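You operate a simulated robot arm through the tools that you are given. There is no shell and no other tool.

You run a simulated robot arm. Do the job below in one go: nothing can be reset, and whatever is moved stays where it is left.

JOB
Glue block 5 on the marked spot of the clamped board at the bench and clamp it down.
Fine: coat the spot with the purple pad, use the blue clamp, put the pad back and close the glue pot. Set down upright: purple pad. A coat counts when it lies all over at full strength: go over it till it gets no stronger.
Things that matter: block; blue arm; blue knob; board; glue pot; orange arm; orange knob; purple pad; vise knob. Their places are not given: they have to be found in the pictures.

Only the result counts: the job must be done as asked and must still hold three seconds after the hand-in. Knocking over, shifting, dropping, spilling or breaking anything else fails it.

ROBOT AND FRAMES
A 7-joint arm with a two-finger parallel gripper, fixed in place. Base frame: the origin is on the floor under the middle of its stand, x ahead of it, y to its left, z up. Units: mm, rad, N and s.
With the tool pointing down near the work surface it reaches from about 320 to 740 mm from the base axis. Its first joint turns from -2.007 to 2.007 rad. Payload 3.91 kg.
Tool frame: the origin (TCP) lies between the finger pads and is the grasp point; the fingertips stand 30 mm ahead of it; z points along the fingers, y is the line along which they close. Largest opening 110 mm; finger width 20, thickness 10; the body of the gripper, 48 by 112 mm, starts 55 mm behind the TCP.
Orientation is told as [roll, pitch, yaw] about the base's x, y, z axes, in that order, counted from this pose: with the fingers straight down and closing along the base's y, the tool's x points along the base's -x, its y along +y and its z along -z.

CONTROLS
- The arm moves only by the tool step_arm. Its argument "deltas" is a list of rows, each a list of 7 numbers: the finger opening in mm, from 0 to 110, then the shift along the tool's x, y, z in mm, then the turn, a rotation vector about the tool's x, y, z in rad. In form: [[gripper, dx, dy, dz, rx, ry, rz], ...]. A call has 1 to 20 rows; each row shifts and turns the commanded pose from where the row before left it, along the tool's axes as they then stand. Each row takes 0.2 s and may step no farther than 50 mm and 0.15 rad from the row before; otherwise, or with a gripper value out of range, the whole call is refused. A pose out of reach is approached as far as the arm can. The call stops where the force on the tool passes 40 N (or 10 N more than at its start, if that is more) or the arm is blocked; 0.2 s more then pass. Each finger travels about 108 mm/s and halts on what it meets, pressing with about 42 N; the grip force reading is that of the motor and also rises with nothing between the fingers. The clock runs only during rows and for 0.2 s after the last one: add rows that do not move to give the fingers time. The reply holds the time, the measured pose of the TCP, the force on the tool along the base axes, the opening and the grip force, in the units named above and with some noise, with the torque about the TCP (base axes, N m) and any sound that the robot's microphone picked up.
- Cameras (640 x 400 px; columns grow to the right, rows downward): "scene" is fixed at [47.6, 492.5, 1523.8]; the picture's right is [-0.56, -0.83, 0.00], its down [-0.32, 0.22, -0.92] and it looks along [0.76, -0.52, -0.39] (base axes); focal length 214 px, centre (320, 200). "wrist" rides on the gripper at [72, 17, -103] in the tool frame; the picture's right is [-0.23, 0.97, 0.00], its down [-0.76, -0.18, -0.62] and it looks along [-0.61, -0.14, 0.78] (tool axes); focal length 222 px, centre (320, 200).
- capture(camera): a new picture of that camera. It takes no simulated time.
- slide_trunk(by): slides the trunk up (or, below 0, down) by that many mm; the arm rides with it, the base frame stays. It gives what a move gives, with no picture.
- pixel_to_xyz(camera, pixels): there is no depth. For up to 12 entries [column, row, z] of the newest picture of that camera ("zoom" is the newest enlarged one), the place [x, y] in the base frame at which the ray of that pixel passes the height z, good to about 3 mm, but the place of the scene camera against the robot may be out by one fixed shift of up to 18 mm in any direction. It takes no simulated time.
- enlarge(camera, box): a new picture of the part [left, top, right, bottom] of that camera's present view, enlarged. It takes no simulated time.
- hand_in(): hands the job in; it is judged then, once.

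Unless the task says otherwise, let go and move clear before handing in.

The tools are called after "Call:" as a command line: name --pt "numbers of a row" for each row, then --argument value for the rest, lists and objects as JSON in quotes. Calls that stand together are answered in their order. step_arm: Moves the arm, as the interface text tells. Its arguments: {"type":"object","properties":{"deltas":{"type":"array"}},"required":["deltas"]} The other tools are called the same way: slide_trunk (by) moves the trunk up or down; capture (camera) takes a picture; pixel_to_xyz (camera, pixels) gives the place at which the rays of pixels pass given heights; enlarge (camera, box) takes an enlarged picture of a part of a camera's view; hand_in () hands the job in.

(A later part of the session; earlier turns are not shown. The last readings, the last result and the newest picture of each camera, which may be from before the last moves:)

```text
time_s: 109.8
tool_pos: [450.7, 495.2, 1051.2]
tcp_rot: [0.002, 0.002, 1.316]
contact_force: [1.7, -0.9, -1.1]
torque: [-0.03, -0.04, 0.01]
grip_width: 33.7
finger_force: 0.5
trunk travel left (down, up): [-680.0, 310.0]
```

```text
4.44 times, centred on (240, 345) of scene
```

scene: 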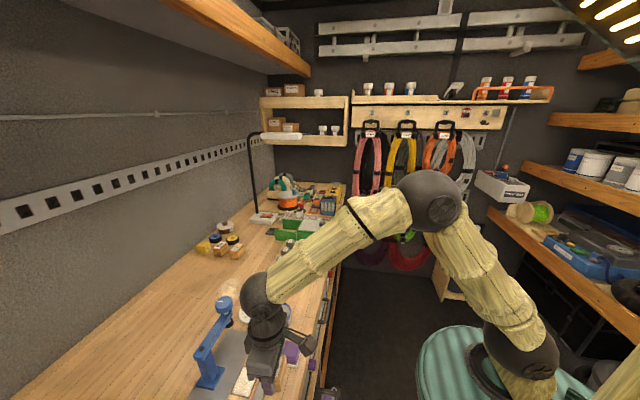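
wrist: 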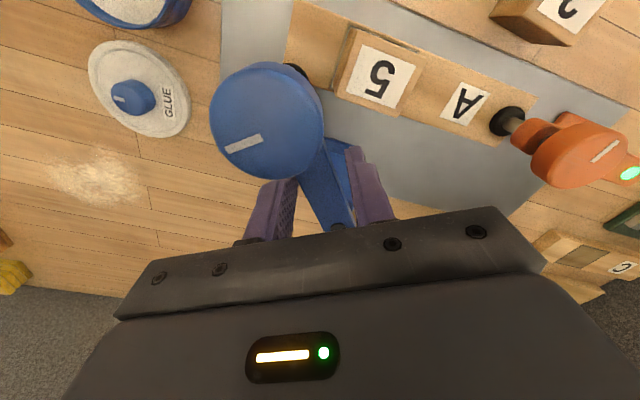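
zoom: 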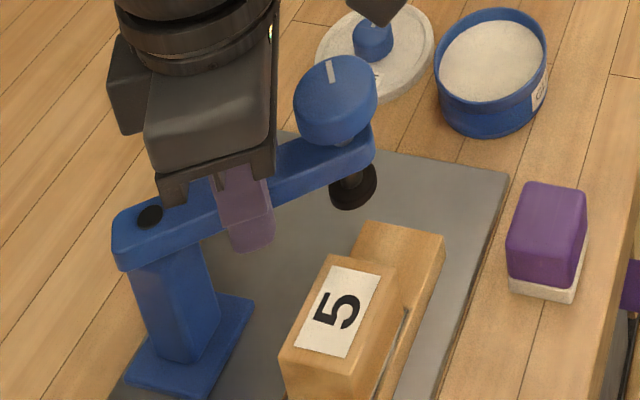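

The foot (scene zoom 353,190) is now next to the block. I'll query the knob and foot positions, then compare foot height with the block top.

Call:
pixel_to_xyz --camera "wrist" --pixels '[[267, 121, 1065], [338, 228, 1040], [380, 76, 984], [380, 76, 990], [297, 70, 985], [297, 70, 995]]'

Call:
enlarge --camera "wrist" --box '[260, 20, 440, 132]'

Call:
enlarge --camera "scene" --box '[220, 320, 280, 365]'

```text
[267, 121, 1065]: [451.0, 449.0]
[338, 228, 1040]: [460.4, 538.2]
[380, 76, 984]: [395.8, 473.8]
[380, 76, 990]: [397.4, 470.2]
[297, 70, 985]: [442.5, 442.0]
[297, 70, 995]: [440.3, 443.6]
```

```text
3.56 times, centred on (350, 76) of wrist
```

zoom: 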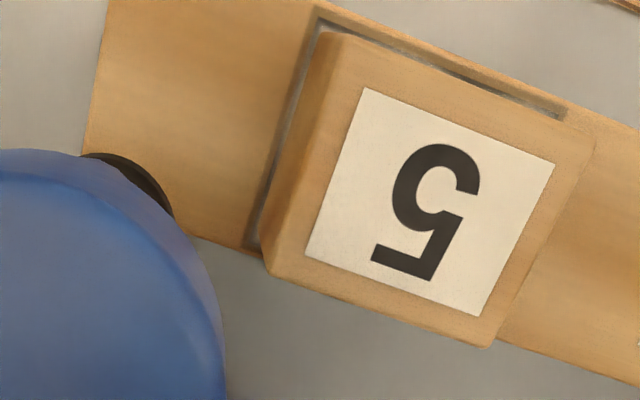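

```text
8.89 times, centred on (250, 342) of scene
```

zoom: 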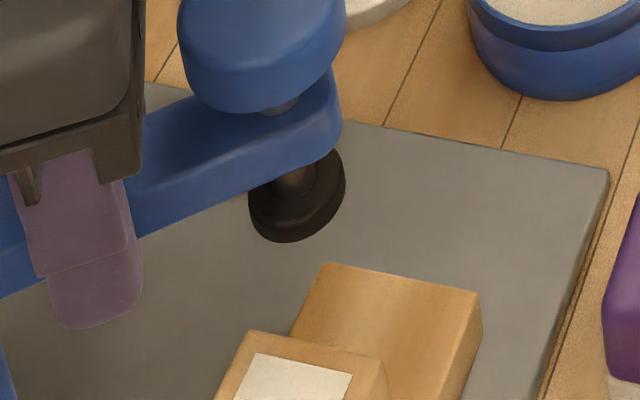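

The knob is now at (451,449), so the arm is at −97° with radius 94. I'll use the foot's bottom-disc centre in the scene view to find its height at that known xy, and the block top likewise as a reference.

Call:
pixel_to_xyz --camera "scene" --pixels '[[247.4, 342.6, 980], [247.4, 342.6, 985], [247.4, 342.6, 990], [247.4, 342.6, 995], [247.4, 342.6, 1000], [247.4, 342.6, 1005]]'

Call:
enlarge --camera "scene" --box '[225, 350, 285, 395]'

```text
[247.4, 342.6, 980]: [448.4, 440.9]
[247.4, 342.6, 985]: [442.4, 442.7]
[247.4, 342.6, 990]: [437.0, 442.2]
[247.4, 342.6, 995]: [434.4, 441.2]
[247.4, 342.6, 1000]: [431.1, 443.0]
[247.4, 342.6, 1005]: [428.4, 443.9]
```

```text
8.89 times, centred on (255, 372) of scene
```

zoom: 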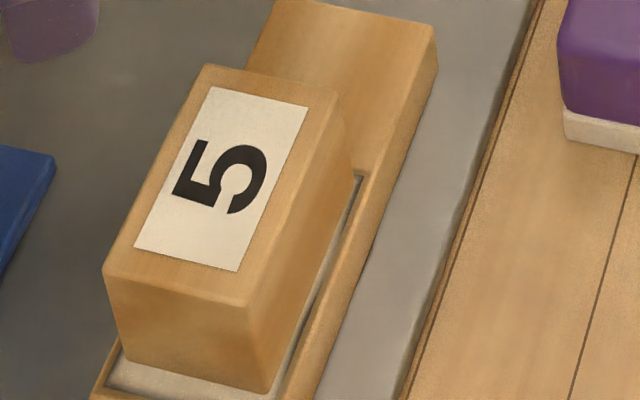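

Foot bottom ≈ 989 with my shift estimate. To firm this up I'll calibrate the scene camera with the board-end corners (known at z 947) and query the block label.

Call:
pixel_to_xyz --camera "scene" --pixels '[[251.1, 349.1, 947], [268.0, 352.5, 947], [244.0, 369.5, 975], [244.0, 369.5, 980], [244.0, 369.5, 985], [244.0, 369.5, 990]]'

```text
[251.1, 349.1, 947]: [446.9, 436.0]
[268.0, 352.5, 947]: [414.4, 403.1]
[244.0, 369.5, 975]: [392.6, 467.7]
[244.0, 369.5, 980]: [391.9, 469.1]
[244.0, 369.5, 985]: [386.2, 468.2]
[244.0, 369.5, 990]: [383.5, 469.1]
```

The two heights come out nearly equal (block top ≈ 986, foot bottom ≈ 988, ±3 mm), too close to risk. I'll back the gripper out upward and take a low side view with the wrist camera tilted to compare them directly.

Call:
step_arm --pt "60 0 0 0 0 0 0" --pt "60 0 0 -20 0 0 0" --pt "60 0 0 -30 0 0 0" --pt "80 0 0 -30 0 0 0" --pt "110 0 0 0 0 0 0.133" --pt "110 0 0 0 0 0 0.133" --pt "110 0 0 0 0 0 0.133" --pt "110 0 0 0 0 0 0.133" --pt "110 35 5 0 0 0 0" --pt "110 37 5 0 0 0 0" --pt "110 37 5 0 0 0 0" --pt "110 37 6 0 0 0 0" --pt "110 36 5.7 0 0 0 0" --pt "110 0 0 0 0 0 0"

Call:
enlarge --camera "scene" --box '[180, 290, 300, 380]'

```text
time_s: 112.8
tool_pos: [304.2, 383.6, 1132.5]
tcp_rot: [0.002, 0.002, 0.785]
contact_force: [0.1, 0.4, 0.1]
torque: [0.02, 0.02, 0.01]
grip_width: 110.2
finger_force: 0.0
trunk travel left (down, up): [-680.0, 310.0]
```

```text
4.44 times, centred on (240, 335) of scene
```

zoom: 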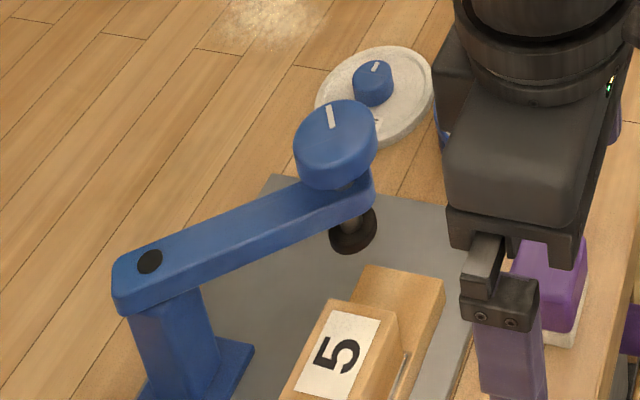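

The arm stays put. Now I tilt the tool so the camera looks nearly horizontally at foot and block, then lower.

Call:
step_arm --pt "110 0 0 0 0 -0.13 0" --pt "110 0 0 0 0 -0.13 0" --pt "110 0 0 0 0 -0.13 0" --pt "110 0 0 0 0 -0.13 0" --pt "110 0 0 0 0 -0.13 0" --pt "110 0 0 0 0 0 0"

Call:
capture --camera "wrist"

```text
time_s: 114.2
tool_pos: [304.5, 385.0, 1131.9]
tcp_rot: [0.004, -0.651, 0.785]
contact_force: [0.1, -0.4, 0.7]
torque: [-0.01, 0.02, -0.01]
grip_width: 109.9
finger_force: 0.0
trunk travel left (down, up): [-680.0, 310.0]
```

```text
taken
```

wrist: 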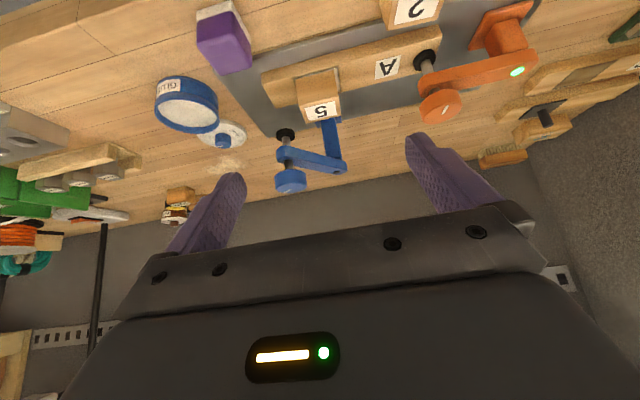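

The view is upside down but useful: block 5 (320,95), foot (285,133), knob (290,180). I'll lower by about 110 mm to get a nearly level view.

Call:
step_arm --pt "110 16.6 0 21.9 0 0 0" --pt "110 16.6 0 21.9 0 0 0" --pt "110 16.6 0 21.9 0 0 0" --pt "110 16.6 0 21.9 0 0 0" --pt "110 0 0 0 0 0 0"

Call:
capture --camera "wrist"

Call:
enlarge --camera "wrist" --box '[230, 70, 410, 190]'

```text
time_s: 115.5
tool_pos: [303.6, 385.7, 1021.3]
tcp_rot: [0.001, -0.65, 0.785]
contact_force: [1.1, -0.1, -0.5]
torque: [0.0, 0.0, 0.01]
grip_width: 109.7
finger_force: 0.1
trunk travel left (down, up): [-680.0, 310.0]
```

```text
taken
```

wrist: 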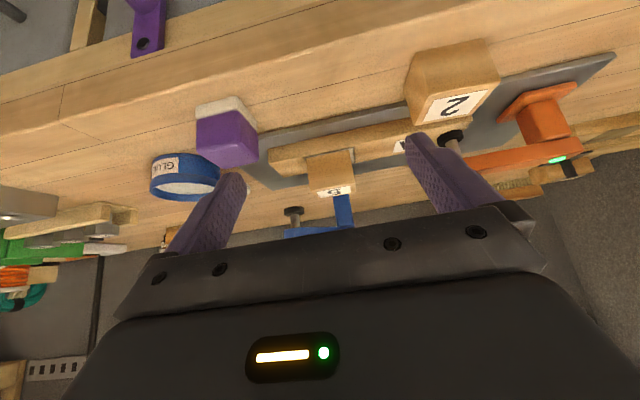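

```text
3.33 times, centred on (320, 130) of wrist
```

zoom: 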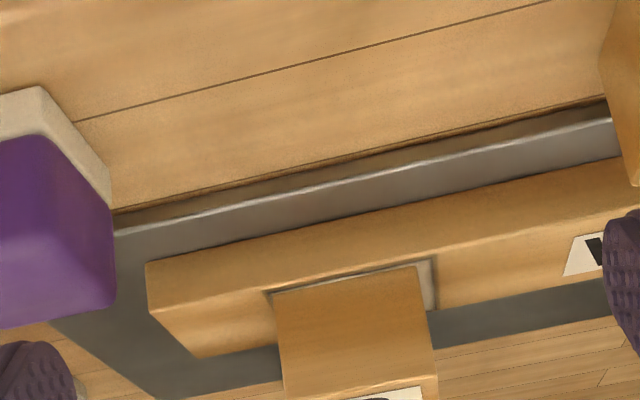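

Now a close-up of foot and block from this low angle.

Call:
enlarge --camera "wrist" --box '[260, 140, 388, 240]'

Call:
pixel_to_xyz --camera "zoom" --pixels '[[320, 200, 984]]'

```text
4.00 times, centred on (324, 190) of wrist
```

zoom: 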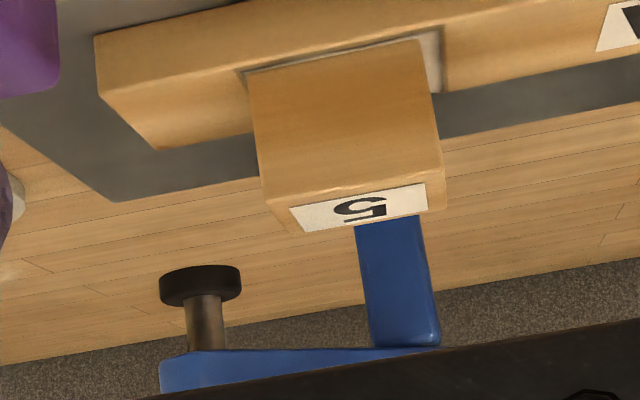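

```text
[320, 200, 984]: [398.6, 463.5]
```

The foot (disc bottom rim at zoom ~(200,266)) appears clearly above the plane of the block top (far edge through (300,235)–(447,208)). I'll quantify by finding the heights at which these rays reach their known depths.

Call:
pixel_to_xyz --camera "zoom" --pixels '[[200, 266, 985], [200, 266, 990], [200, 266, 995], [200, 266, 1000], [300, 235, 980], [300, 235, 985], [300, 235, 990], [262, 178, 975], [262, 178, 980], [262, 178, 985], [447, 208, 980], [447, 208, 985]]'

```text
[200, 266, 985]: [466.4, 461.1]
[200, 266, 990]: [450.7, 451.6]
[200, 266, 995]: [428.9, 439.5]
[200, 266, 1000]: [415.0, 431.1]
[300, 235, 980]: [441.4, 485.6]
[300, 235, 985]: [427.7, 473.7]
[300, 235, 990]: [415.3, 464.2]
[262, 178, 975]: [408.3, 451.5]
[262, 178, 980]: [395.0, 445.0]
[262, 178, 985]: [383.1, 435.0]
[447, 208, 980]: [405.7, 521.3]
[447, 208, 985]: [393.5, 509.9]
```

The block top is at ≈ 985 and the foot bottom at ≈ 993, so there is about 8 mm clearance. I'll go back up, level the tool, and return over the blue arm.

Call:
step_arm --pt "110 -16.6 0 -21.9 0 0 0" --pt "110 -16.6 0 -21.9 0 0 0" --pt "110 -16.6 0 -21.9 0 0 0" --pt "110 -16.6 0 -21.9 0 0 0" --pt "110 0 0 0 0 0.13 0" --pt "110 0 0 0 0 0.13 0" --pt "110 0 0 0 0 0.13 0" --pt "110 0 0 0 0 0.13 0" --pt "110 0 0 0 0 0.13 0" --pt "80 0 0 0 0 0 -0.1338" --pt "60 0 0 0 0 0 -0.1338" --pt "60 0 0 0 0 0 -0.1338" --pt "60 0 0 0 0 0 -0.1338" --pt "60 0 0 0 0 0 -0.1338" --pt "60 -30.9 -34.6 0 0 0 0" --pt "60 -30.9 -34.7 0 0 0 0" --pt "60 -30.9 -34.7 0 0 0 0" --pt "60 -30.9 -34.6 0 0 0 0" --pt "60 0 0 0 0 0 0"

Call:
capture --camera "wrist"

```text
time_s: 119.5
tool_pos: [456.6, 492.5, 1131.7]
tcp_rot: [0.002, 0.0, 1.456]
contact_force: [0.1, -0.5, 0.9]
torque: [0.0, 0.01, 0.01]
grip_width: 60.1
finger_force: 0.2
trunk travel left (down, up): [-680.0, 310.0]
```

```text
taken
```

wrist: 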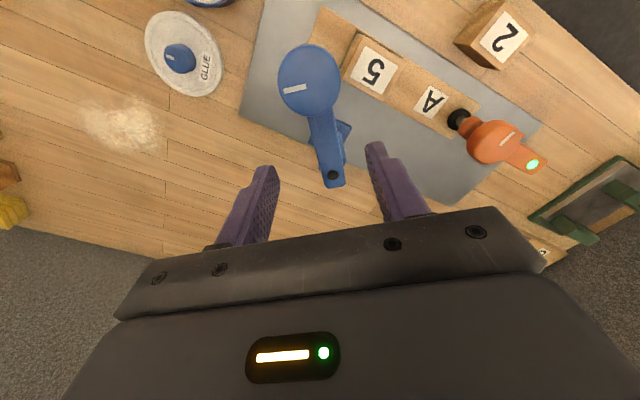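

The arm is centred between the fingers (knob 309,80; pivot 333,174). I'll descend around it and narrow the opening again.

Call:
step_arm --pt "60 0 0 25 0 0 0" --pt "60 0 0 25 0 0 0" --pt "60 0 0 20 0 0 0" --pt "60 0 0 10 0 0 0" --pt "45 0 0 0 0 0 0" --pt "33 0 0 0 0 0 0" --pt "29 0 0 0 0 0 0" --pt "29 0 0 0 0 0 0"

Call:
capture --camera "wrist"

```text
time_s: 121.2
tool_pos: [456.3, 491.9, 1051.6]
tcp_rot: [0.003, 0.0, 1.457]
contact_force: [0.4, 0.5, -0.6]
torque: [0.01, -0.01, 0.01]
grip_width: 29.0
finger_force: 0.1
trunk travel left (down, up): [-680.0, 310.0]
```

```text
taken
```

wrist: 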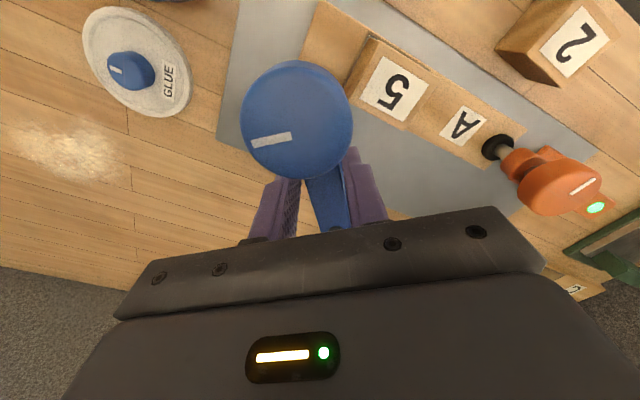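

Fingers are loosely around the arm again (29 mm). I'll continue the swing toward the block: 0.64 rad, then check.

Call:
step_arm --pt "29 -0.16 4.03 0 0 0 0.08" --pt "29 -0.16 4.03 0 0 0 0.08" --pt "29 -0.16 4.03 0 0 0 0.08" --pt "29 -0.16 4.03 0 0 0 0.08" --pt "29 -0.16 4.03 0 0 0 0.08" --pt "29 -0.16 4.03 0 0 0 0.08" --pt "29 -0.16 4.03 0 0 0 0.08" --pt "29 -0.16 4.03 0 0 0 0.08" --pt "29 0 0 0 0 0 0"

Call:
capture --camera "wrist"

Call:
enlarge --camera "scene" --box '[180, 310, 300, 400]'

```text
time_s: 123.2
tool_pos: [426.7, 506.4, 1051.0]
tcp_rot: [0.002, 0.001, 0.816]
contact_force: [0.3, 0.3, -1.0]
torque: [0.01, 0.01, -0.04]
grip_width: 28.9
finger_force: 0.0
trunk travel left (down, up): [-680.0, 310.0]
```

```text
taken
```

wrist: 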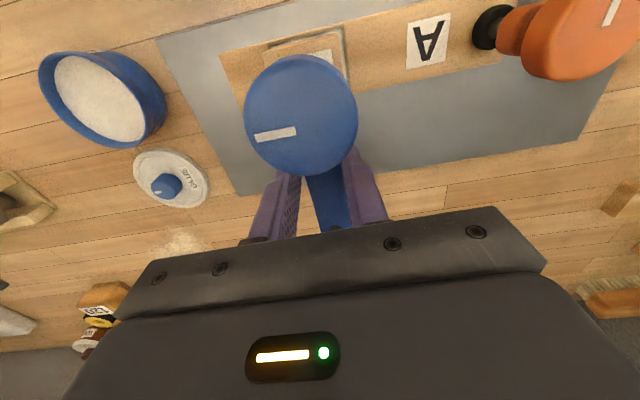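

```text
4.44 times, centred on (240, 355) of scene
```

zoom: 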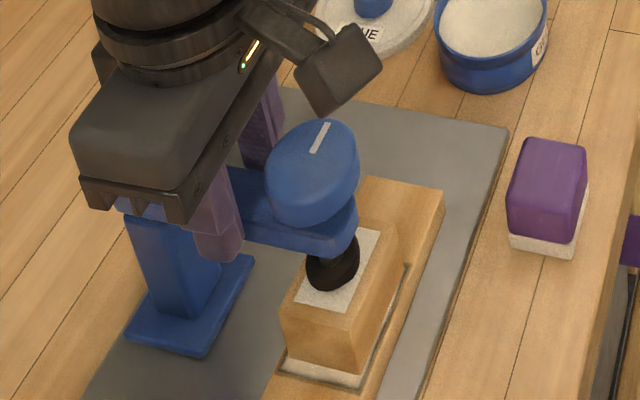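

The foot is over block 5. I'll query the knob centre (301,114) to see how much further to go.

Call:
pixel_to_xyz --camera "wrist" --pixels '[[301, 114, 1060], [301, 114, 1068], [336, 226, 1040], [262, 42, 985], [341, 30, 985], [347, 80, 985]]'

Call:
enlarge --camera "wrist" --box '[220, 10, 380, 180]'

Call:
enlarge --camera "scene" --box '[225, 340, 285, 385]'

```text
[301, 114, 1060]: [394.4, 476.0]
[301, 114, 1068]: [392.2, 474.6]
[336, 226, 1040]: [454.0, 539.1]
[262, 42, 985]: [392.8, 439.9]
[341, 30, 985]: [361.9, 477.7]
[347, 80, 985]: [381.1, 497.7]
```

```text
2.35 times, centred on (300, 95) of wrist
```

zoom: 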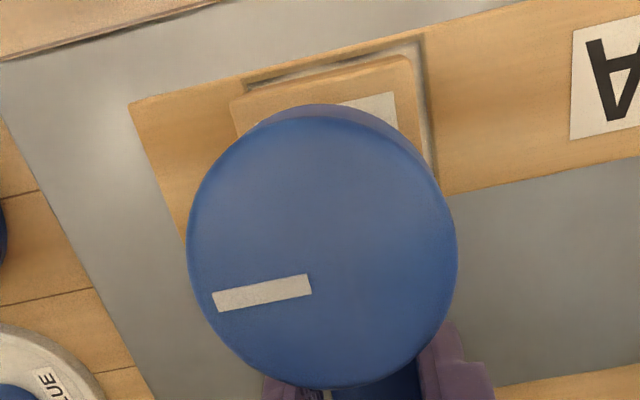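

```text
8.89 times, centred on (255, 362) of scene
```

zoom: 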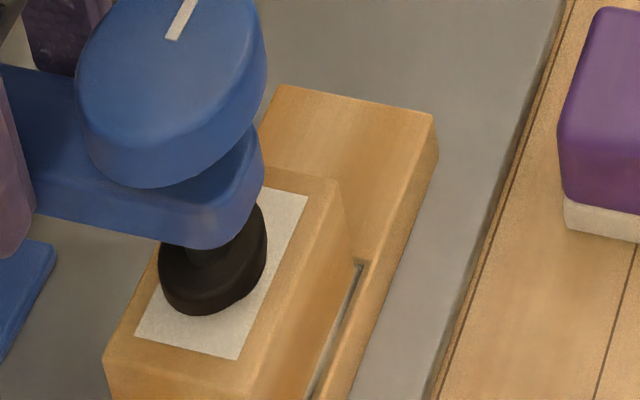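

I'll query the block's visible top corners in this view for an exact comparison with the knob axis.

Call:
pixel_to_xyz --camera "wrist" --pixels '[[262.6, 52.4, 985], [336.2, 33.3, 985], [341.7, 73.8, 985], [301, 114, 1064], [240, 90, 1060], [357.5, 84, 1060], [298, 57, 1060], [301, 174, 1060]]'

```text
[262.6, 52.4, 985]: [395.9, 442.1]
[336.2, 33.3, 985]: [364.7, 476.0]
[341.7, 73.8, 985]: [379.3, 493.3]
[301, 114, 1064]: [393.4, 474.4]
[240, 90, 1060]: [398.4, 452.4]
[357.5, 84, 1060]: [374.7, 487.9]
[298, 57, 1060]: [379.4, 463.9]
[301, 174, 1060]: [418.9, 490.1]
```

The knob axis is within about 3 mm of the block centre. I'll open, back straight up off the arm, and check that it stays in place.

Call:
step_arm --pt "40 0 0 0 0 0 0" --pt "60 0 0 0 0 0 0" --pt "60 0 0 -15 0 0 0" --pt "60 0 0 -25 0 0 0" --pt "70 0 0 -40 0 0 0" --pt "70 0 0 0 0 0 0"

Call:
capture --camera "wrist"

Call:
enlarge --camera "scene" --box '[200, 320, 300, 395]'

```text
time_s: 124.7
tool_pos: [429.1, 507.5, 1130.3]
tcp_rot: [0.001, 0.002, 0.815]
contact_force: [-0.9, 0.1, 0.0]
torque: [-0.01, 0.0, 0.01]
grip_width: 69.9
finger_force: 0.1
trunk travel left (down, up): [-680.0, 310.0]
```

```text
taken
```

wrist: 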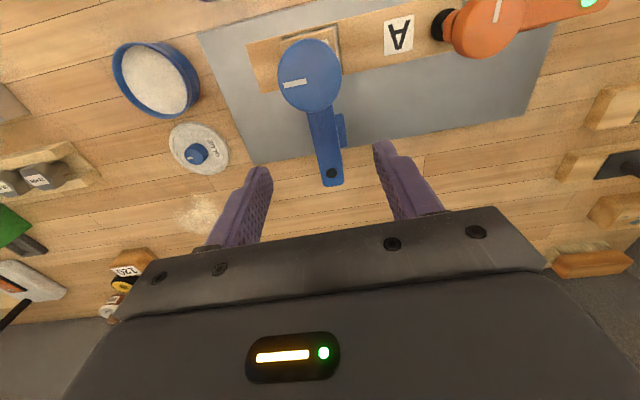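

```text
5.33 times, centred on (250, 358) of scene
```

zoom: 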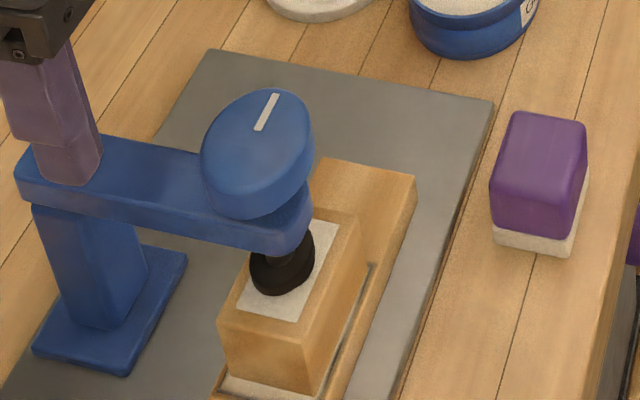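

The arm stayed, with the foot centred over the label. Now I'll measure the knob for gripping.

Call:
pixel_to_xyz --camera "wrist" --pixels '[[309, 75, 1060], [309, 75, 1066], [309, 75, 1072], [331, 173, 1040], [278, 77, 1064], [342, 74, 1064], [307, 39, 1064], [311, 112, 1064]]'

Call:
enlarge --camera "wrist" --box '[230, 20, 390, 120]'

Call:
enlarge --camera "scene" --box '[230, 330, 280, 367]'

```text
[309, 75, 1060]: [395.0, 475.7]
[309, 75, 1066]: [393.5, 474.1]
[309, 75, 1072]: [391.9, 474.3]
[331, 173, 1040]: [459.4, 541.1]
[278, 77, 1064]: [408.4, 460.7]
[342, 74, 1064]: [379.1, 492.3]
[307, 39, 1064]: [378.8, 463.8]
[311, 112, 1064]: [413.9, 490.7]
```

```text
4.00 times, centred on (310, 70) of wrist
```

zoom: 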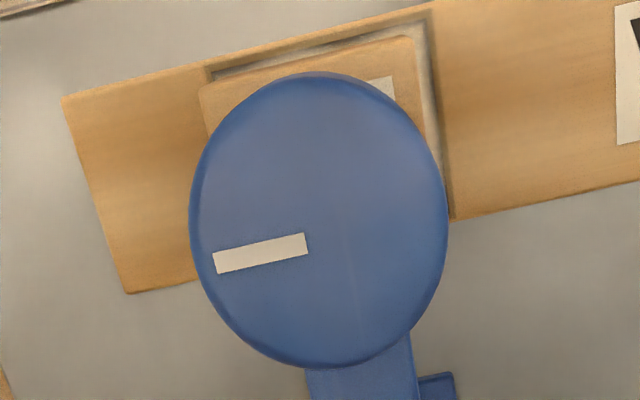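

```text
10.81 times, centred on (255, 348) of scene
```

zoom: 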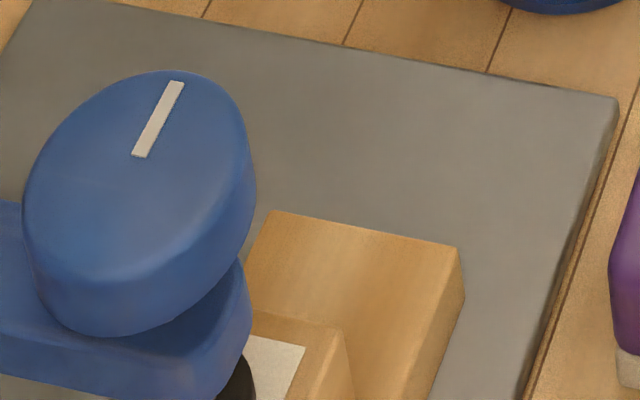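

Knob centre ≈ (395,476.5), diameter ≈ 44 mm. I'll find its top height with the scene camera using the known shift.

Call:
pixel_to_xyz --camera "scene" --pixels '[[238.3, 346.1, 1050], [238.3, 346.1, 1055], [238.3, 346.1, 1060], [238.3, 346.1, 1065], [238.3, 346.1, 1070], [238.3, 346.1, 1075]]'

```text
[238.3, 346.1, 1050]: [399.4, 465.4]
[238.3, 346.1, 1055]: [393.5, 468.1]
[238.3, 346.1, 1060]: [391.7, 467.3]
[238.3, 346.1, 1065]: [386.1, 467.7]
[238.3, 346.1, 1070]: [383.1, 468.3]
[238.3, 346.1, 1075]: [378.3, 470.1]
```

The knob's top is at z ≈ 1069 and about 16 mm tall, above the arm (1040). I'll rotate the gripper back to yaw 2.356 while high, so as to have a large clockwise turning range, and centre it over the knob.

Call:
step_arm --pt "70 0 0 0 0 0 -0.14" --pt "70 0 0 0 0 0 -0.14" --pt "70 0 0 0 0 0 -0.14" --pt "70 0 0 0 0 0 -0.14" --pt "70 0 0 0 0 0 -0.14" --pt "70 0 0 0 0 0 -0.14" --pt "70 0 0 0 0 0 -0.14" --pt "70 0 0 0 0 0 -0.14" --pt "70 0 0 0 0 0 -0.14" --pt "70 0 0 0 0 0 -0.14" --pt "70 0 0 0 0 0 -0.14" --pt "70 0 0 0 0 0 -0.14" --pt "70 0 0 0 0 0 -0.14" --pt "70 0 0 0 0 0 -0.14" --pt "70 0 0 0 0 0 0"

```text
time_s: 127.8
tool_pos: [427.3, 505.7, 1131.0]
tcp_rot: [0.0, -0.002, 2.777]
contact_force: [-0.1, 0.6, 0.6]
torque: [0.05, 0.03, 0.01]
grip_width: 69.8
finger_force: 0.1
trunk travel left (down, up): [-680.0, 310.0]
```

Yaw 2.777 is still within reach, giving a wide turning range. Now I centre over the knob (395,476.5) and look.

Call:
step_arm --pt "70 -10 20 0 0 0 0" --pt "70 -9.8 18.8 0 0 0 0" --pt "70 0 0 15 0 0 0" --pt "70 0 0 0 0 0 0"

Call:
capture --camera "wrist"

Call:
enlarge --camera "wrist" --box '[220, 80, 420, 205]'

```text
time_s: 128.8
tool_pos: [395.8, 477.8, 1115.9]
tcp_rot: [0.001, -0.001, 2.776]
contact_force: [0.4, 0.3, -0.9]
torque: [0.03, 0.01, -0.03]
grip_width: 70.0
finger_force: 0.0
trunk travel left (down, up): [-680.0, 310.0]
```

```text
taken
```

wrist: 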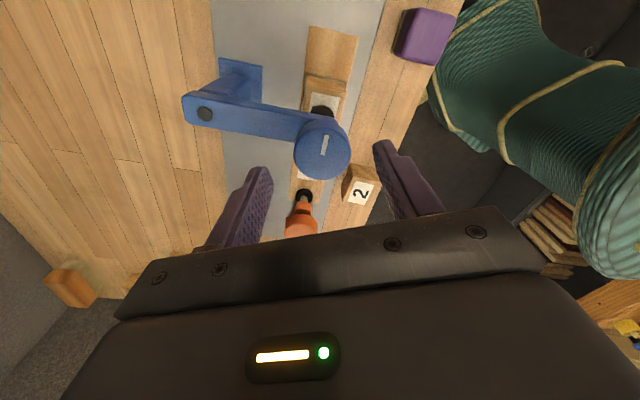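

```text
3.20 times, centred on (320, 142) of wrist
```

zoom: 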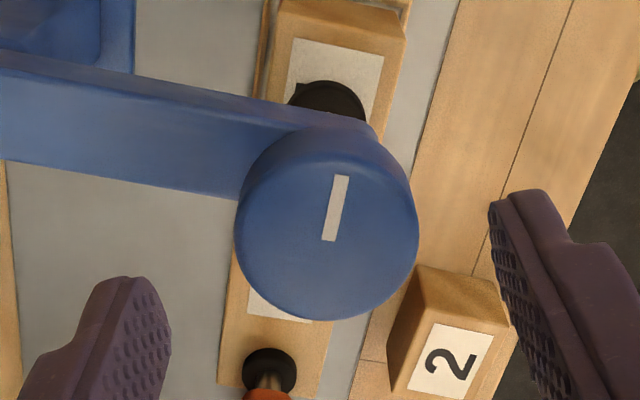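

The knob (zoom 326,222) is between the fingers. I'll check its position from this view too.

Call:
pixel_to_xyz --camera "zoom" --pixels '[[326, 222, 1069], [236, 222, 1069], [417, 222, 1069], [330, 320, 1069], [326, 222, 1064]]'

```text
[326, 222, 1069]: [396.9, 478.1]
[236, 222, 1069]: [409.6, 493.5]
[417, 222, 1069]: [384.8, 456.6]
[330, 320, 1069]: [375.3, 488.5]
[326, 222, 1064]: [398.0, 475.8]
```

Knob axis ≈ (396,477), matching the TCP. I'll descend with a 60 mm opening to z ≈ 1075 and close on the knob.

Call:
step_arm --pt "62 0 -1 15 0 0 0" --pt "62 0 0 12 0 0 0" --pt "62 0 0 10 0 0 0" --pt "62 0 0 4 0 0 0" --pt "54 0 0 0 0 0 0" --pt "48 0 0 0 0 0 0" --pt "44 0 0 0 0 0 0" --pt "38 0 0 0 0 0 0" --pt "30 0 0 0 0 0 0" --pt "30 0 0 0 0 0 0"

Call:
enlarge --camera "wrist" --box '[220, 80, 420, 205]'

Call:
enlarge --camera "scene" --box '[200, 320, 300, 395]'

```text
time_s: 131.1
tool_pos: [393.1, 476.0, 1075.3]
tcp_rot: [0.001, -0.003, 2.777]
contact_force: [-6.2, -13.1, -4.0]
torque: [-0.43, 0.21, 0.03]
grip_width: 40.7
finger_force: 44.7
trunk travel left (down, up): [-680.0, 310.0]
```

```text
3.20 times, centred on (320, 142) of wrist
```

zoom: 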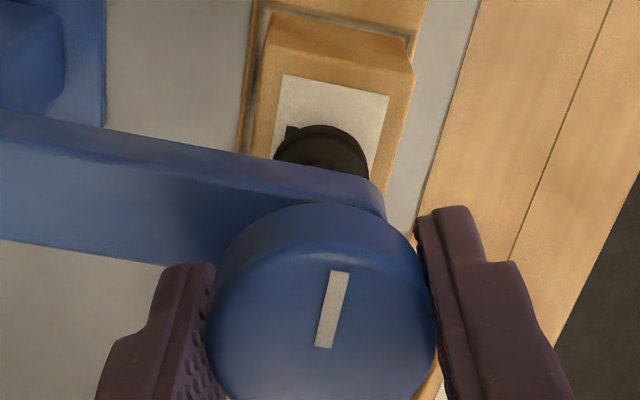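

```text
5.33 times, centred on (250, 358) of scene
```

zoom: 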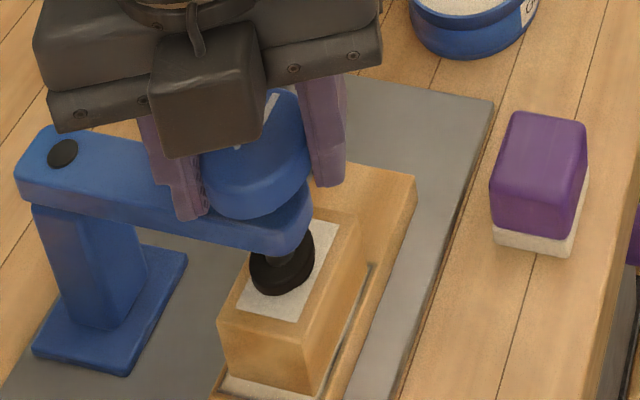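

The grip is on the knob (40.7 mm) but with a 14 N sideways load along the closing direction; I'll shift the hand 2 mm along +y of the tool to relieve it.

Call:
step_arm --pt "30 0 1.2 0 0 0 0" --pt "30 0 1.0 0 0 0 0" --pt "30 0 0 0 0 0 0"

```text
time_s: 131.8
tool_pos: [394.0, 476.0, 1076.1]
tcp_rot: [-0.002, -0.002, 2.775]
contact_force: [-3.2, -5.1, -6.0]
torque: [0.14, 0.09, 0.02]
grip_width: 40.8
finger_force: 44.8
trunk travel left (down, up): [-680.0, 310.0]
```

Load is down to about 6 N. I'll start turning the knob clockwise by 0.5 rad and watch torque and foot.

Call:
step_arm --pt "30 0 0.7 0 0 0 0.1" --pt "30 0 0 0 0 0 0.1" --pt "30 0 0 0 0 0 0.1" --pt "30 0 0 0 0 0 0.1" --pt "30 0 0 0 0 0 0.1" --pt "30 0 0 0 0 0 0"

Call:
enlarge --camera "scene" --box '[200, 320, 300, 395]'

Call:
enlarge --camera "wrist" --box '[220, 80, 420, 205]'

```text
time_s: 133.2
tool_pos: [394.7, 475.7, 1073.9]
tcp_rot: [0.002, 0.001, 2.273]
contact_force: [-2.7, -0.2, -12.4]
torque: [0.32, 0.32, -0.02]
grip_width: 40.7
finger_force: 45.1
trunk travel left (down, up): [-680.0, 310.0]
```

```text
5.33 times, centred on (250, 358) of scene
```

zoom: 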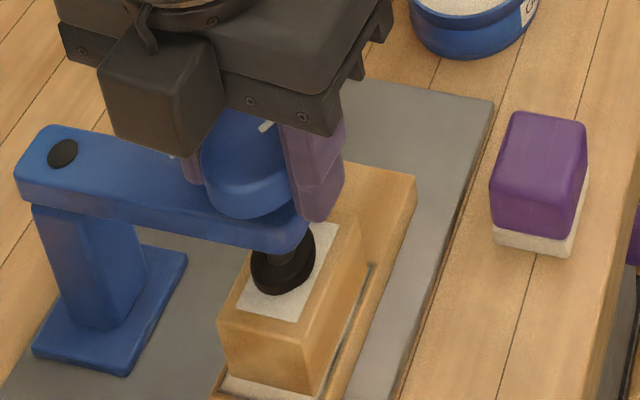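

```text
3.20 times, centred on (320, 142) of wrist
```

zoom: 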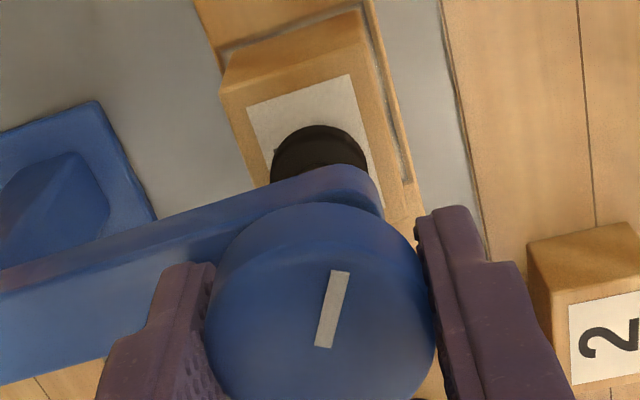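

The knob turns with the gripper and pulls it down slightly (−12 N), so clockwise lowers the foot, roughly 1 mm per 0.5 rad. To follow it down without touching the arm, I'll regrip about 5 mm higher and then turn while lowering gradually.

Call:
step_arm --pt "46 0 0 0 0 0 0" --pt "52 0 0 -1 0 0 0" --pt "52 0 0 -3 0 0 0" --pt "46 0 0 0 0 0 0" --pt "38 0 0 0 0 0 0" --pt "30 0 0 0 0 0 0" --pt "30 0 0 0 0 0 0"

```text
time_s: 134.8
tool_pos: [395.1, 475.7, 1080.6]
tcp_rot: [0.0, -0.002, 2.274]
contact_force: [0.1, -0.5, 0.3]
torque: [-0.03, 0.03, 0.02]
grip_width: 40.8
finger_force: 45.2
trunk travel left (down, up): [-680.0, 310.0]
```

Regripped cleanly at z 1080.6 with no load. Turn another 0.5 rad while lowering 0.2 mm per 0.1 rad, and read the force.

Call:
step_arm --pt "30 0 0 0.2 0 0 0.1" --pt "30 0 0 0.2 0 0 0.1" --pt "30 0 0 0.2 0 0 0.1" --pt "30 0 0 0.2 0 0 0.1" --pt "30 0 0 0.2 0 0 0.1" --pt "30 0 0 0 0 0 0"

```text
time_s: 136.2
tool_pos: [393.5, 475.3, 1077.6]
tcp_rot: [0.002, -0.001, 1.772]
contact_force: [-2.7, -1.1, -2.9]
torque: [0.33, 0.1, 0.0]
grip_width: 40.6
finger_force: 45.0
trunk travel left (down, up): [-680.0, 310.0]
```

Force is small (−3 N), so the drop is about 0.27 mm per 0.1 rad. I'll turn another 1.0 rad with matching descent.

Call:
step_arm --pt "30 0 0 0.3 0 0 0.1" --pt "30 0 0 0.27 0 0 0.1" --pt "30 0 0 0.27 0 0 0.1" --pt "30 0 0 0.27 0 0 0.1" --pt "30 0 0 0.27 0 0 0.1" --pt "30 0 0 0.27 0 0 0.1" --pt "30 0 0 0.27 0 0 0.1" --pt "30 0 0 0.27 0 0 0.1" --pt "30 0 0 0.27 0 0 0.1" --pt "30 0 0 0.27 0 0 0.1" --pt "30 0 0 0 0 0 0"

Call:
enlarge --camera "scene" --box '[200, 320, 300, 395]'

Call:
enlarge --camera "wrist" --box '[220, 80, 420, 205]'

```text
time_s: 138.7
tool_pos: [394.0, 475.4, 1074.7]
tcp_rot: [0.0, 0.002, 0.773]
contact_force: [-1.7, 1.7, 0.4]
torque: [0.41, -0.26, 0.03]
grip_width: 40.8
finger_force: 45.0
trunk travel left (down, up): [-680.0, 310.0]
```

```text
5.33 times, centred on (250, 358) of scene
```

zoom: 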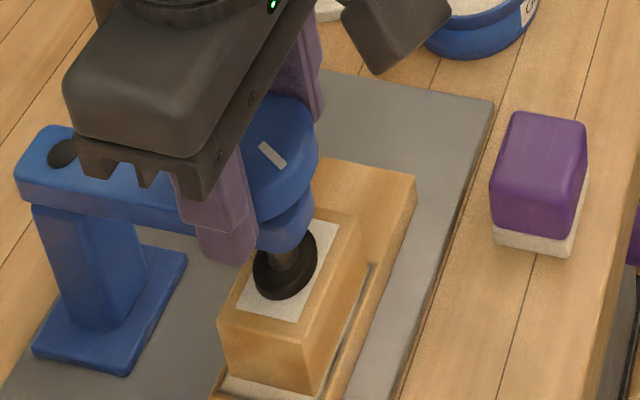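

```text
3.20 times, centred on (320, 142) of wrist
```

zoom: 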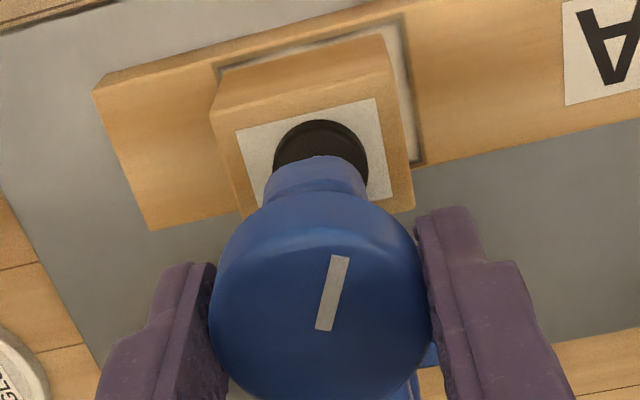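

The foot comes down steadily and is centred on the label. I'll continue 0.6 rad and check for contact.

Call:
step_arm --pt "30 0 0 0.25 0 0 0.1" --pt "30 0 0 0.25 0 0 0.1" --pt "30 0 0 0.25 0 0 0.1" --pt "30 0 0 0.25 0 0 0.1" --pt "30 0 0 0.25 0 0 0.1" --pt "30 0 0 0.25 0 0 0.1" --pt "30 0 0 0 0 0 0"

Call:
enlarge --camera "scene" --box '[225, 340, 285, 385]'

Call:
enlarge --camera "wrist" --box '[220, 80, 420, 205]'

```text
time_s: 140.2
tool_pos: [394.2, 475.3, 1074.8]
tcp_rot: [0.002, 0.001, 0.172]
contact_force: [2.0, 3.3, 9.4]
torque: [0.0, 0.09, 0.0]
grip_width: 40.7
finger_force: 45.2
trunk travel left (down, up): [-680.0, 310.0]
```

```text
8.89 times, centred on (255, 362) of scene
```

zoom: 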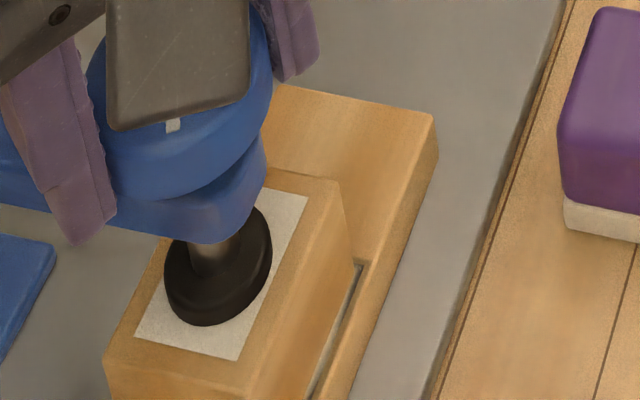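

```text
3.20 times, centred on (320, 142) of wrist
```

zoom: 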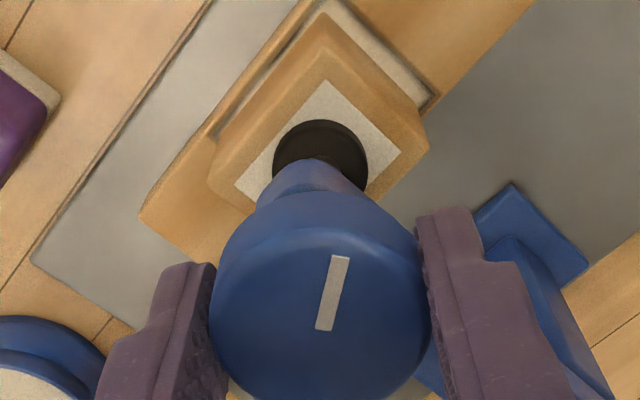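

A +9 N upward force appeared without the tool descending, so my fingertips are probably at the arm's top surface. I'll open, rise, rotate back to regain turning range, and regrip slightly higher.

Call:
step_arm --pt "50 0 0 -1 0 0 0" --pt "58 0 0 -3 0 0 0" --pt "62 0 0 -15 0 0 0" --pt "62 0 0 -12 0 0 0" --pt "62 0 0 0 0 0 -0.15" --pt "62 0 0 0 0 0 -0.15" --pt "62 0 0 0 0 0 -0.15" --pt "62 0 0 0 0 0 -0.15" --pt "62 0 0 0 0 0 -0.15" --pt "62 0 0 0 0 0 -0.15" --pt "62 0 0 0 0 0 -0.15" --pt "62 0 0 0 0 0 -0.15" --pt "62 0 0 0 0 0 -0.15" --pt "62 0 0 0 0 0 -0.15" --pt "62 0 0 0 0 0 -0.15" --pt "62 0 0 0 0 0 -0.15" --pt "62 0 0 0 0 0 -0.15" --pt "62 0 0 0 0 0 -0.15" --pt "62 0 0 0 0 0 -0.15" --pt "62 0 0 0 0 0 0"

Call:
enlarge --camera "scene" --box '[200, 320, 300, 395]'

Call:
capture --camera "wrist"

```text
time_s: 144.4
tool_pos: [393.2, 473.2, 1104.1]
tcp_rot: [0.002, -0.002, 2.425]
contact_force: [-0.4, 0.5, -0.9]
torque: [0.02, 0.03, 0.01]
grip_width: 62.3
finger_force: 0.0
trunk travel left (down, up): [-680.0, 310.0]
```

```text
5.33 times, centred on (250, 358) of scene
```

zoom: 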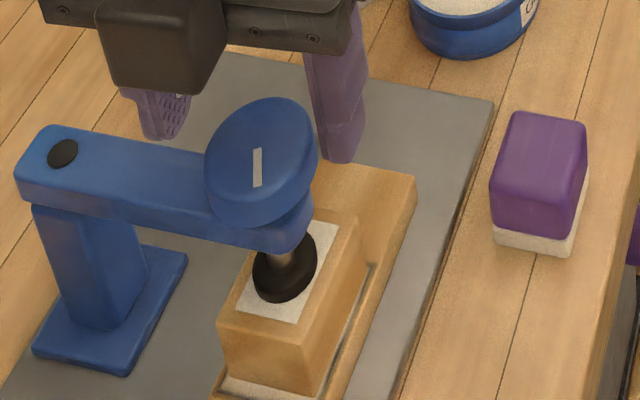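

```text
taken
```

wrist: 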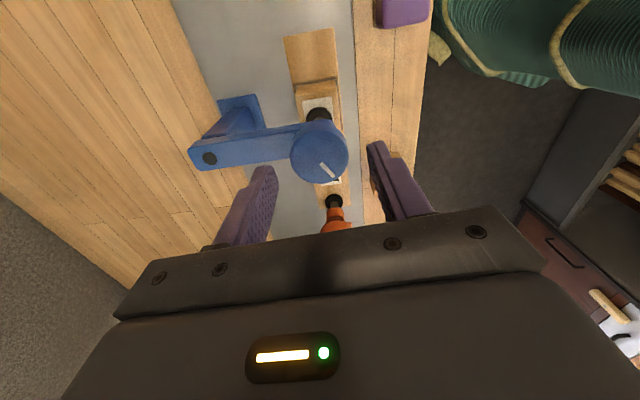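

The knob indicator has turned by about 2.6 rad and knob and foot have dropped ≈ 5 mm. I'll check the TCP reading and knob centre before regripping.

Call:
step_arm --pt "62 0 0 0 0 0 0"

Call:
enlarge --camera "wrist" --box '[220, 80, 420, 205]'

Call:
pixel_to_xyz --camera "wrist" --pixels '[[320, 153, 1064], [289, 157, 1064], [348, 155, 1064], [209, 158, 1040]]'

```text
time_s: 144.8
tool_pos: [395.1, 473.4, 1105.0]
tcp_rot: [0.0, -0.002, 2.423]
contact_force: [0.3, -0.5, -0.5]
torque: [0.04, -0.02, 0.0]
grip_width: 61.9
finger_force: 0.2
trunk travel left (down, up): [-680.0, 310.0]
```

```text
3.20 times, centred on (320, 142) of wrist
```

zoom: 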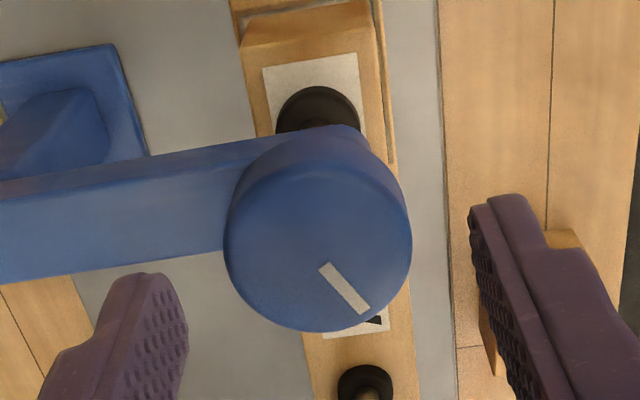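

```text
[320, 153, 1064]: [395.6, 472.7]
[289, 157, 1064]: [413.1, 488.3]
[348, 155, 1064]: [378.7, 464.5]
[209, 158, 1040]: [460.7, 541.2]
```

Knob centre and TCP agree within ~2 mm. I'll descend to z ≈ 1078 and grip again.

Call:
step_arm --pt "62 0 0 12 0 0 0" --pt "62 0 0 10 0 0 0" --pt "62 0 0 5 0 0 0" --pt "54 0 0 0 0 0 0" --pt "48 0 0 0 0 0 0" --pt "42 0 0 0 0 0 0" --pt "34 0 0 0 0 0 0" --pt "30 0 0 0 0 0 0" --pt "30 0 0 0 0 0 0"

```text
time_s: 146.8
tool_pos: [395.0, 474.6, 1078.4]
tcp_rot: [0.0, 0.0, 2.423]
contact_force: [1.8, 2.2, -0.5]
torque: [0.12, -0.06, -0.01]
grip_width: 40.7
finger_force: 45.0
trunk travel left (down, up): [-680.0, 310.0]
```

Gripped with nearly no load. Turn 0.8 rad more clockwise with a slight descent.

Call:
step_arm --pt "30 0 0 0.2 0 0 0.1" --pt "30 0 0 0.2 0 0 0.1" --pt "30 0 0 0.2 0 0 0.1" --pt "30 0 0 0.2 0 0 0.1" --pt "30 0 0 0.2 0 0 0.1" --pt "30 0 0 0.2 0 0 0.1" --pt "30 0 0 0.2 0 0 0.1" --pt "30 0 0 0.2 0 0 0.1" --pt "30 0 0 0 0 0 0"

Call:
enlarge --camera "scene" --box '[200, 320, 300, 395]'

```text
time_s: 148.8
tool_pos: [394.1, 474.6, 1077.3]
tcp_rot: [0.001, -0.003, 1.622]
contact_force: [-0.5, 1.8, 10.3]
torque: [-0.56, 0.03, -0.03]
grip_width: 40.7
finger_force: 44.7
trunk travel left (down, up): [-680.0, 310.0]
```

```text
5.33 times, centred on (250, 358) of scene
```

zoom: 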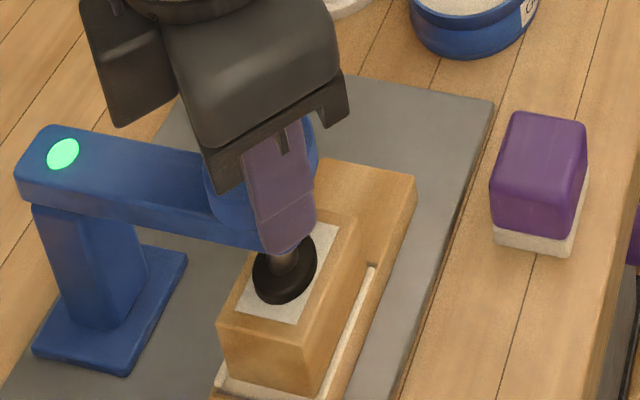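

The light on the blue clamp's pivot cap has turned green and glue squeezes out around the block: it is clamped. I'll release the knob and rise straight up, then check that the light stays on.

Call:
step_arm --pt "30 0 0 -1.5 0 0 0" --pt "46 0 0 0 0 0 0" --pt "56 0 0 0 0 0 0" --pt "62 0 0 -3 0 0 0" --pt "62 0 0 -15 0 0 0" --pt "62 0 0 -30 0 0 0" --pt "62 0 0 -30 0 0 0" --pt "62 0 0 0 0 0 0"

Call:
capture --camera "wrist"

Call:
enlarge --camera "scene" --box '[200, 320, 300, 395]'

```text
time_s: 150.7
tool_pos: [392.4, 474.2, 1157.1]
tcp_rot: [0.001, -0.001, 1.625]
contact_force: [0.1, -0.6, -0.6]
torque: [-0.02, -0.04, -0.04]
grip_width: 62.1
finger_force: 0.1
trunk travel left (down, up): [-680.0, 310.0]
```

```text
taken
```

wrist: 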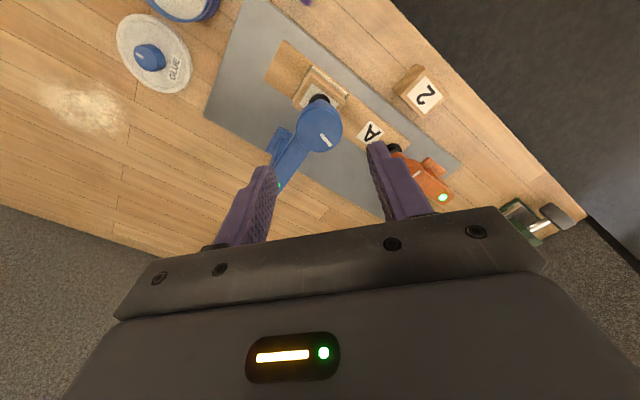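

```text
5.33 times, centred on (250, 358) of scene
```

zoom: 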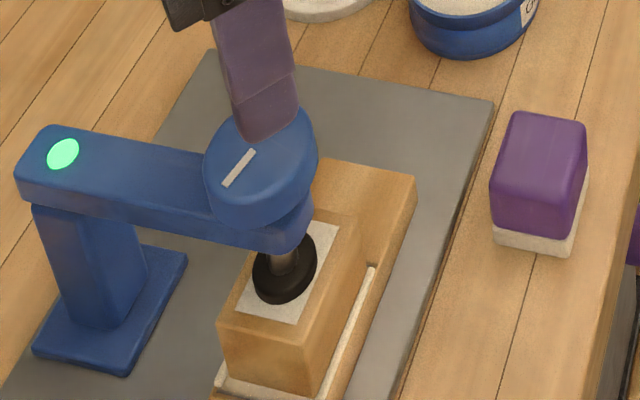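

The green light stays on and the clamp holds. Next, the lid: I'll move so the camera looks down on the lid and pot (TCP about (536,440), yaw 2.777).

Call:
step_arm --pt "62 0 0 0 0 0 -0.144" --pt "62 0 0 0 0 0 -0.144" --pt "62 0 0 0 0 0 -0.144" --pt "62 0 0 0 0 0 -0.144" --pt "62 0 0 0 0 0 -0.144" --pt "62 0 0 0 0 0 -0.144" --pt "62 0 0 0 0 0 -0.144" --pt "62 0 0 0 0 0 -0.144" --pt "62 36 -5 8 0 0 0" --pt "62 36 -5 12 0 0 0" --pt "62 37 -5 12 0 0 0" --pt "62 37 -4 12 0 0 0" --pt "62 0 0 0 0 0 0"

Call:
capture --camera "wrist"

Call:
enlarge --camera "wrist" --box '[220, 0, 420, 125]'

```text
time_s: 153.4
tool_pos: [538.0, 439.2, 1110.8]
tcp_rot: [0.001, -0.001, 2.775]
contact_force: [-0.1, 0.2, -0.6]
torque: [0.01, 0.03, -0.01]
grip_width: 62.4
finger_force: 0.0
trunk travel left (down, up): [-680.0, 310.0]
```

```text
taken
```

wrist: 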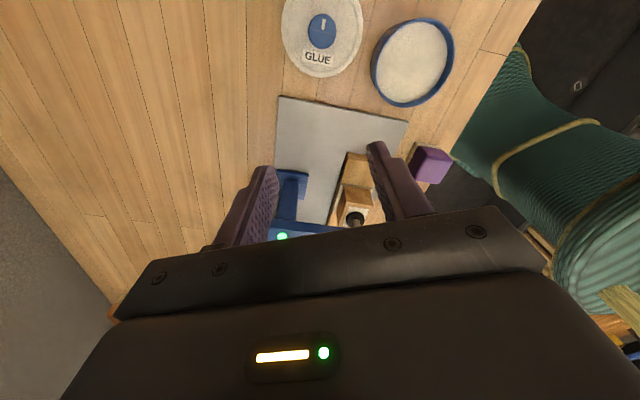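

```text
3.20 times, centred on (320, 62) of wrist
```

zoom: 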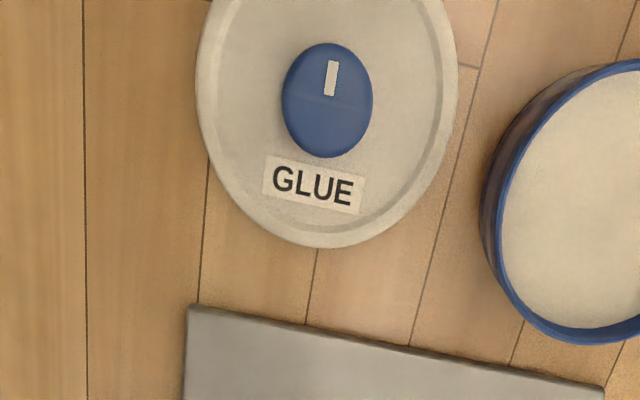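

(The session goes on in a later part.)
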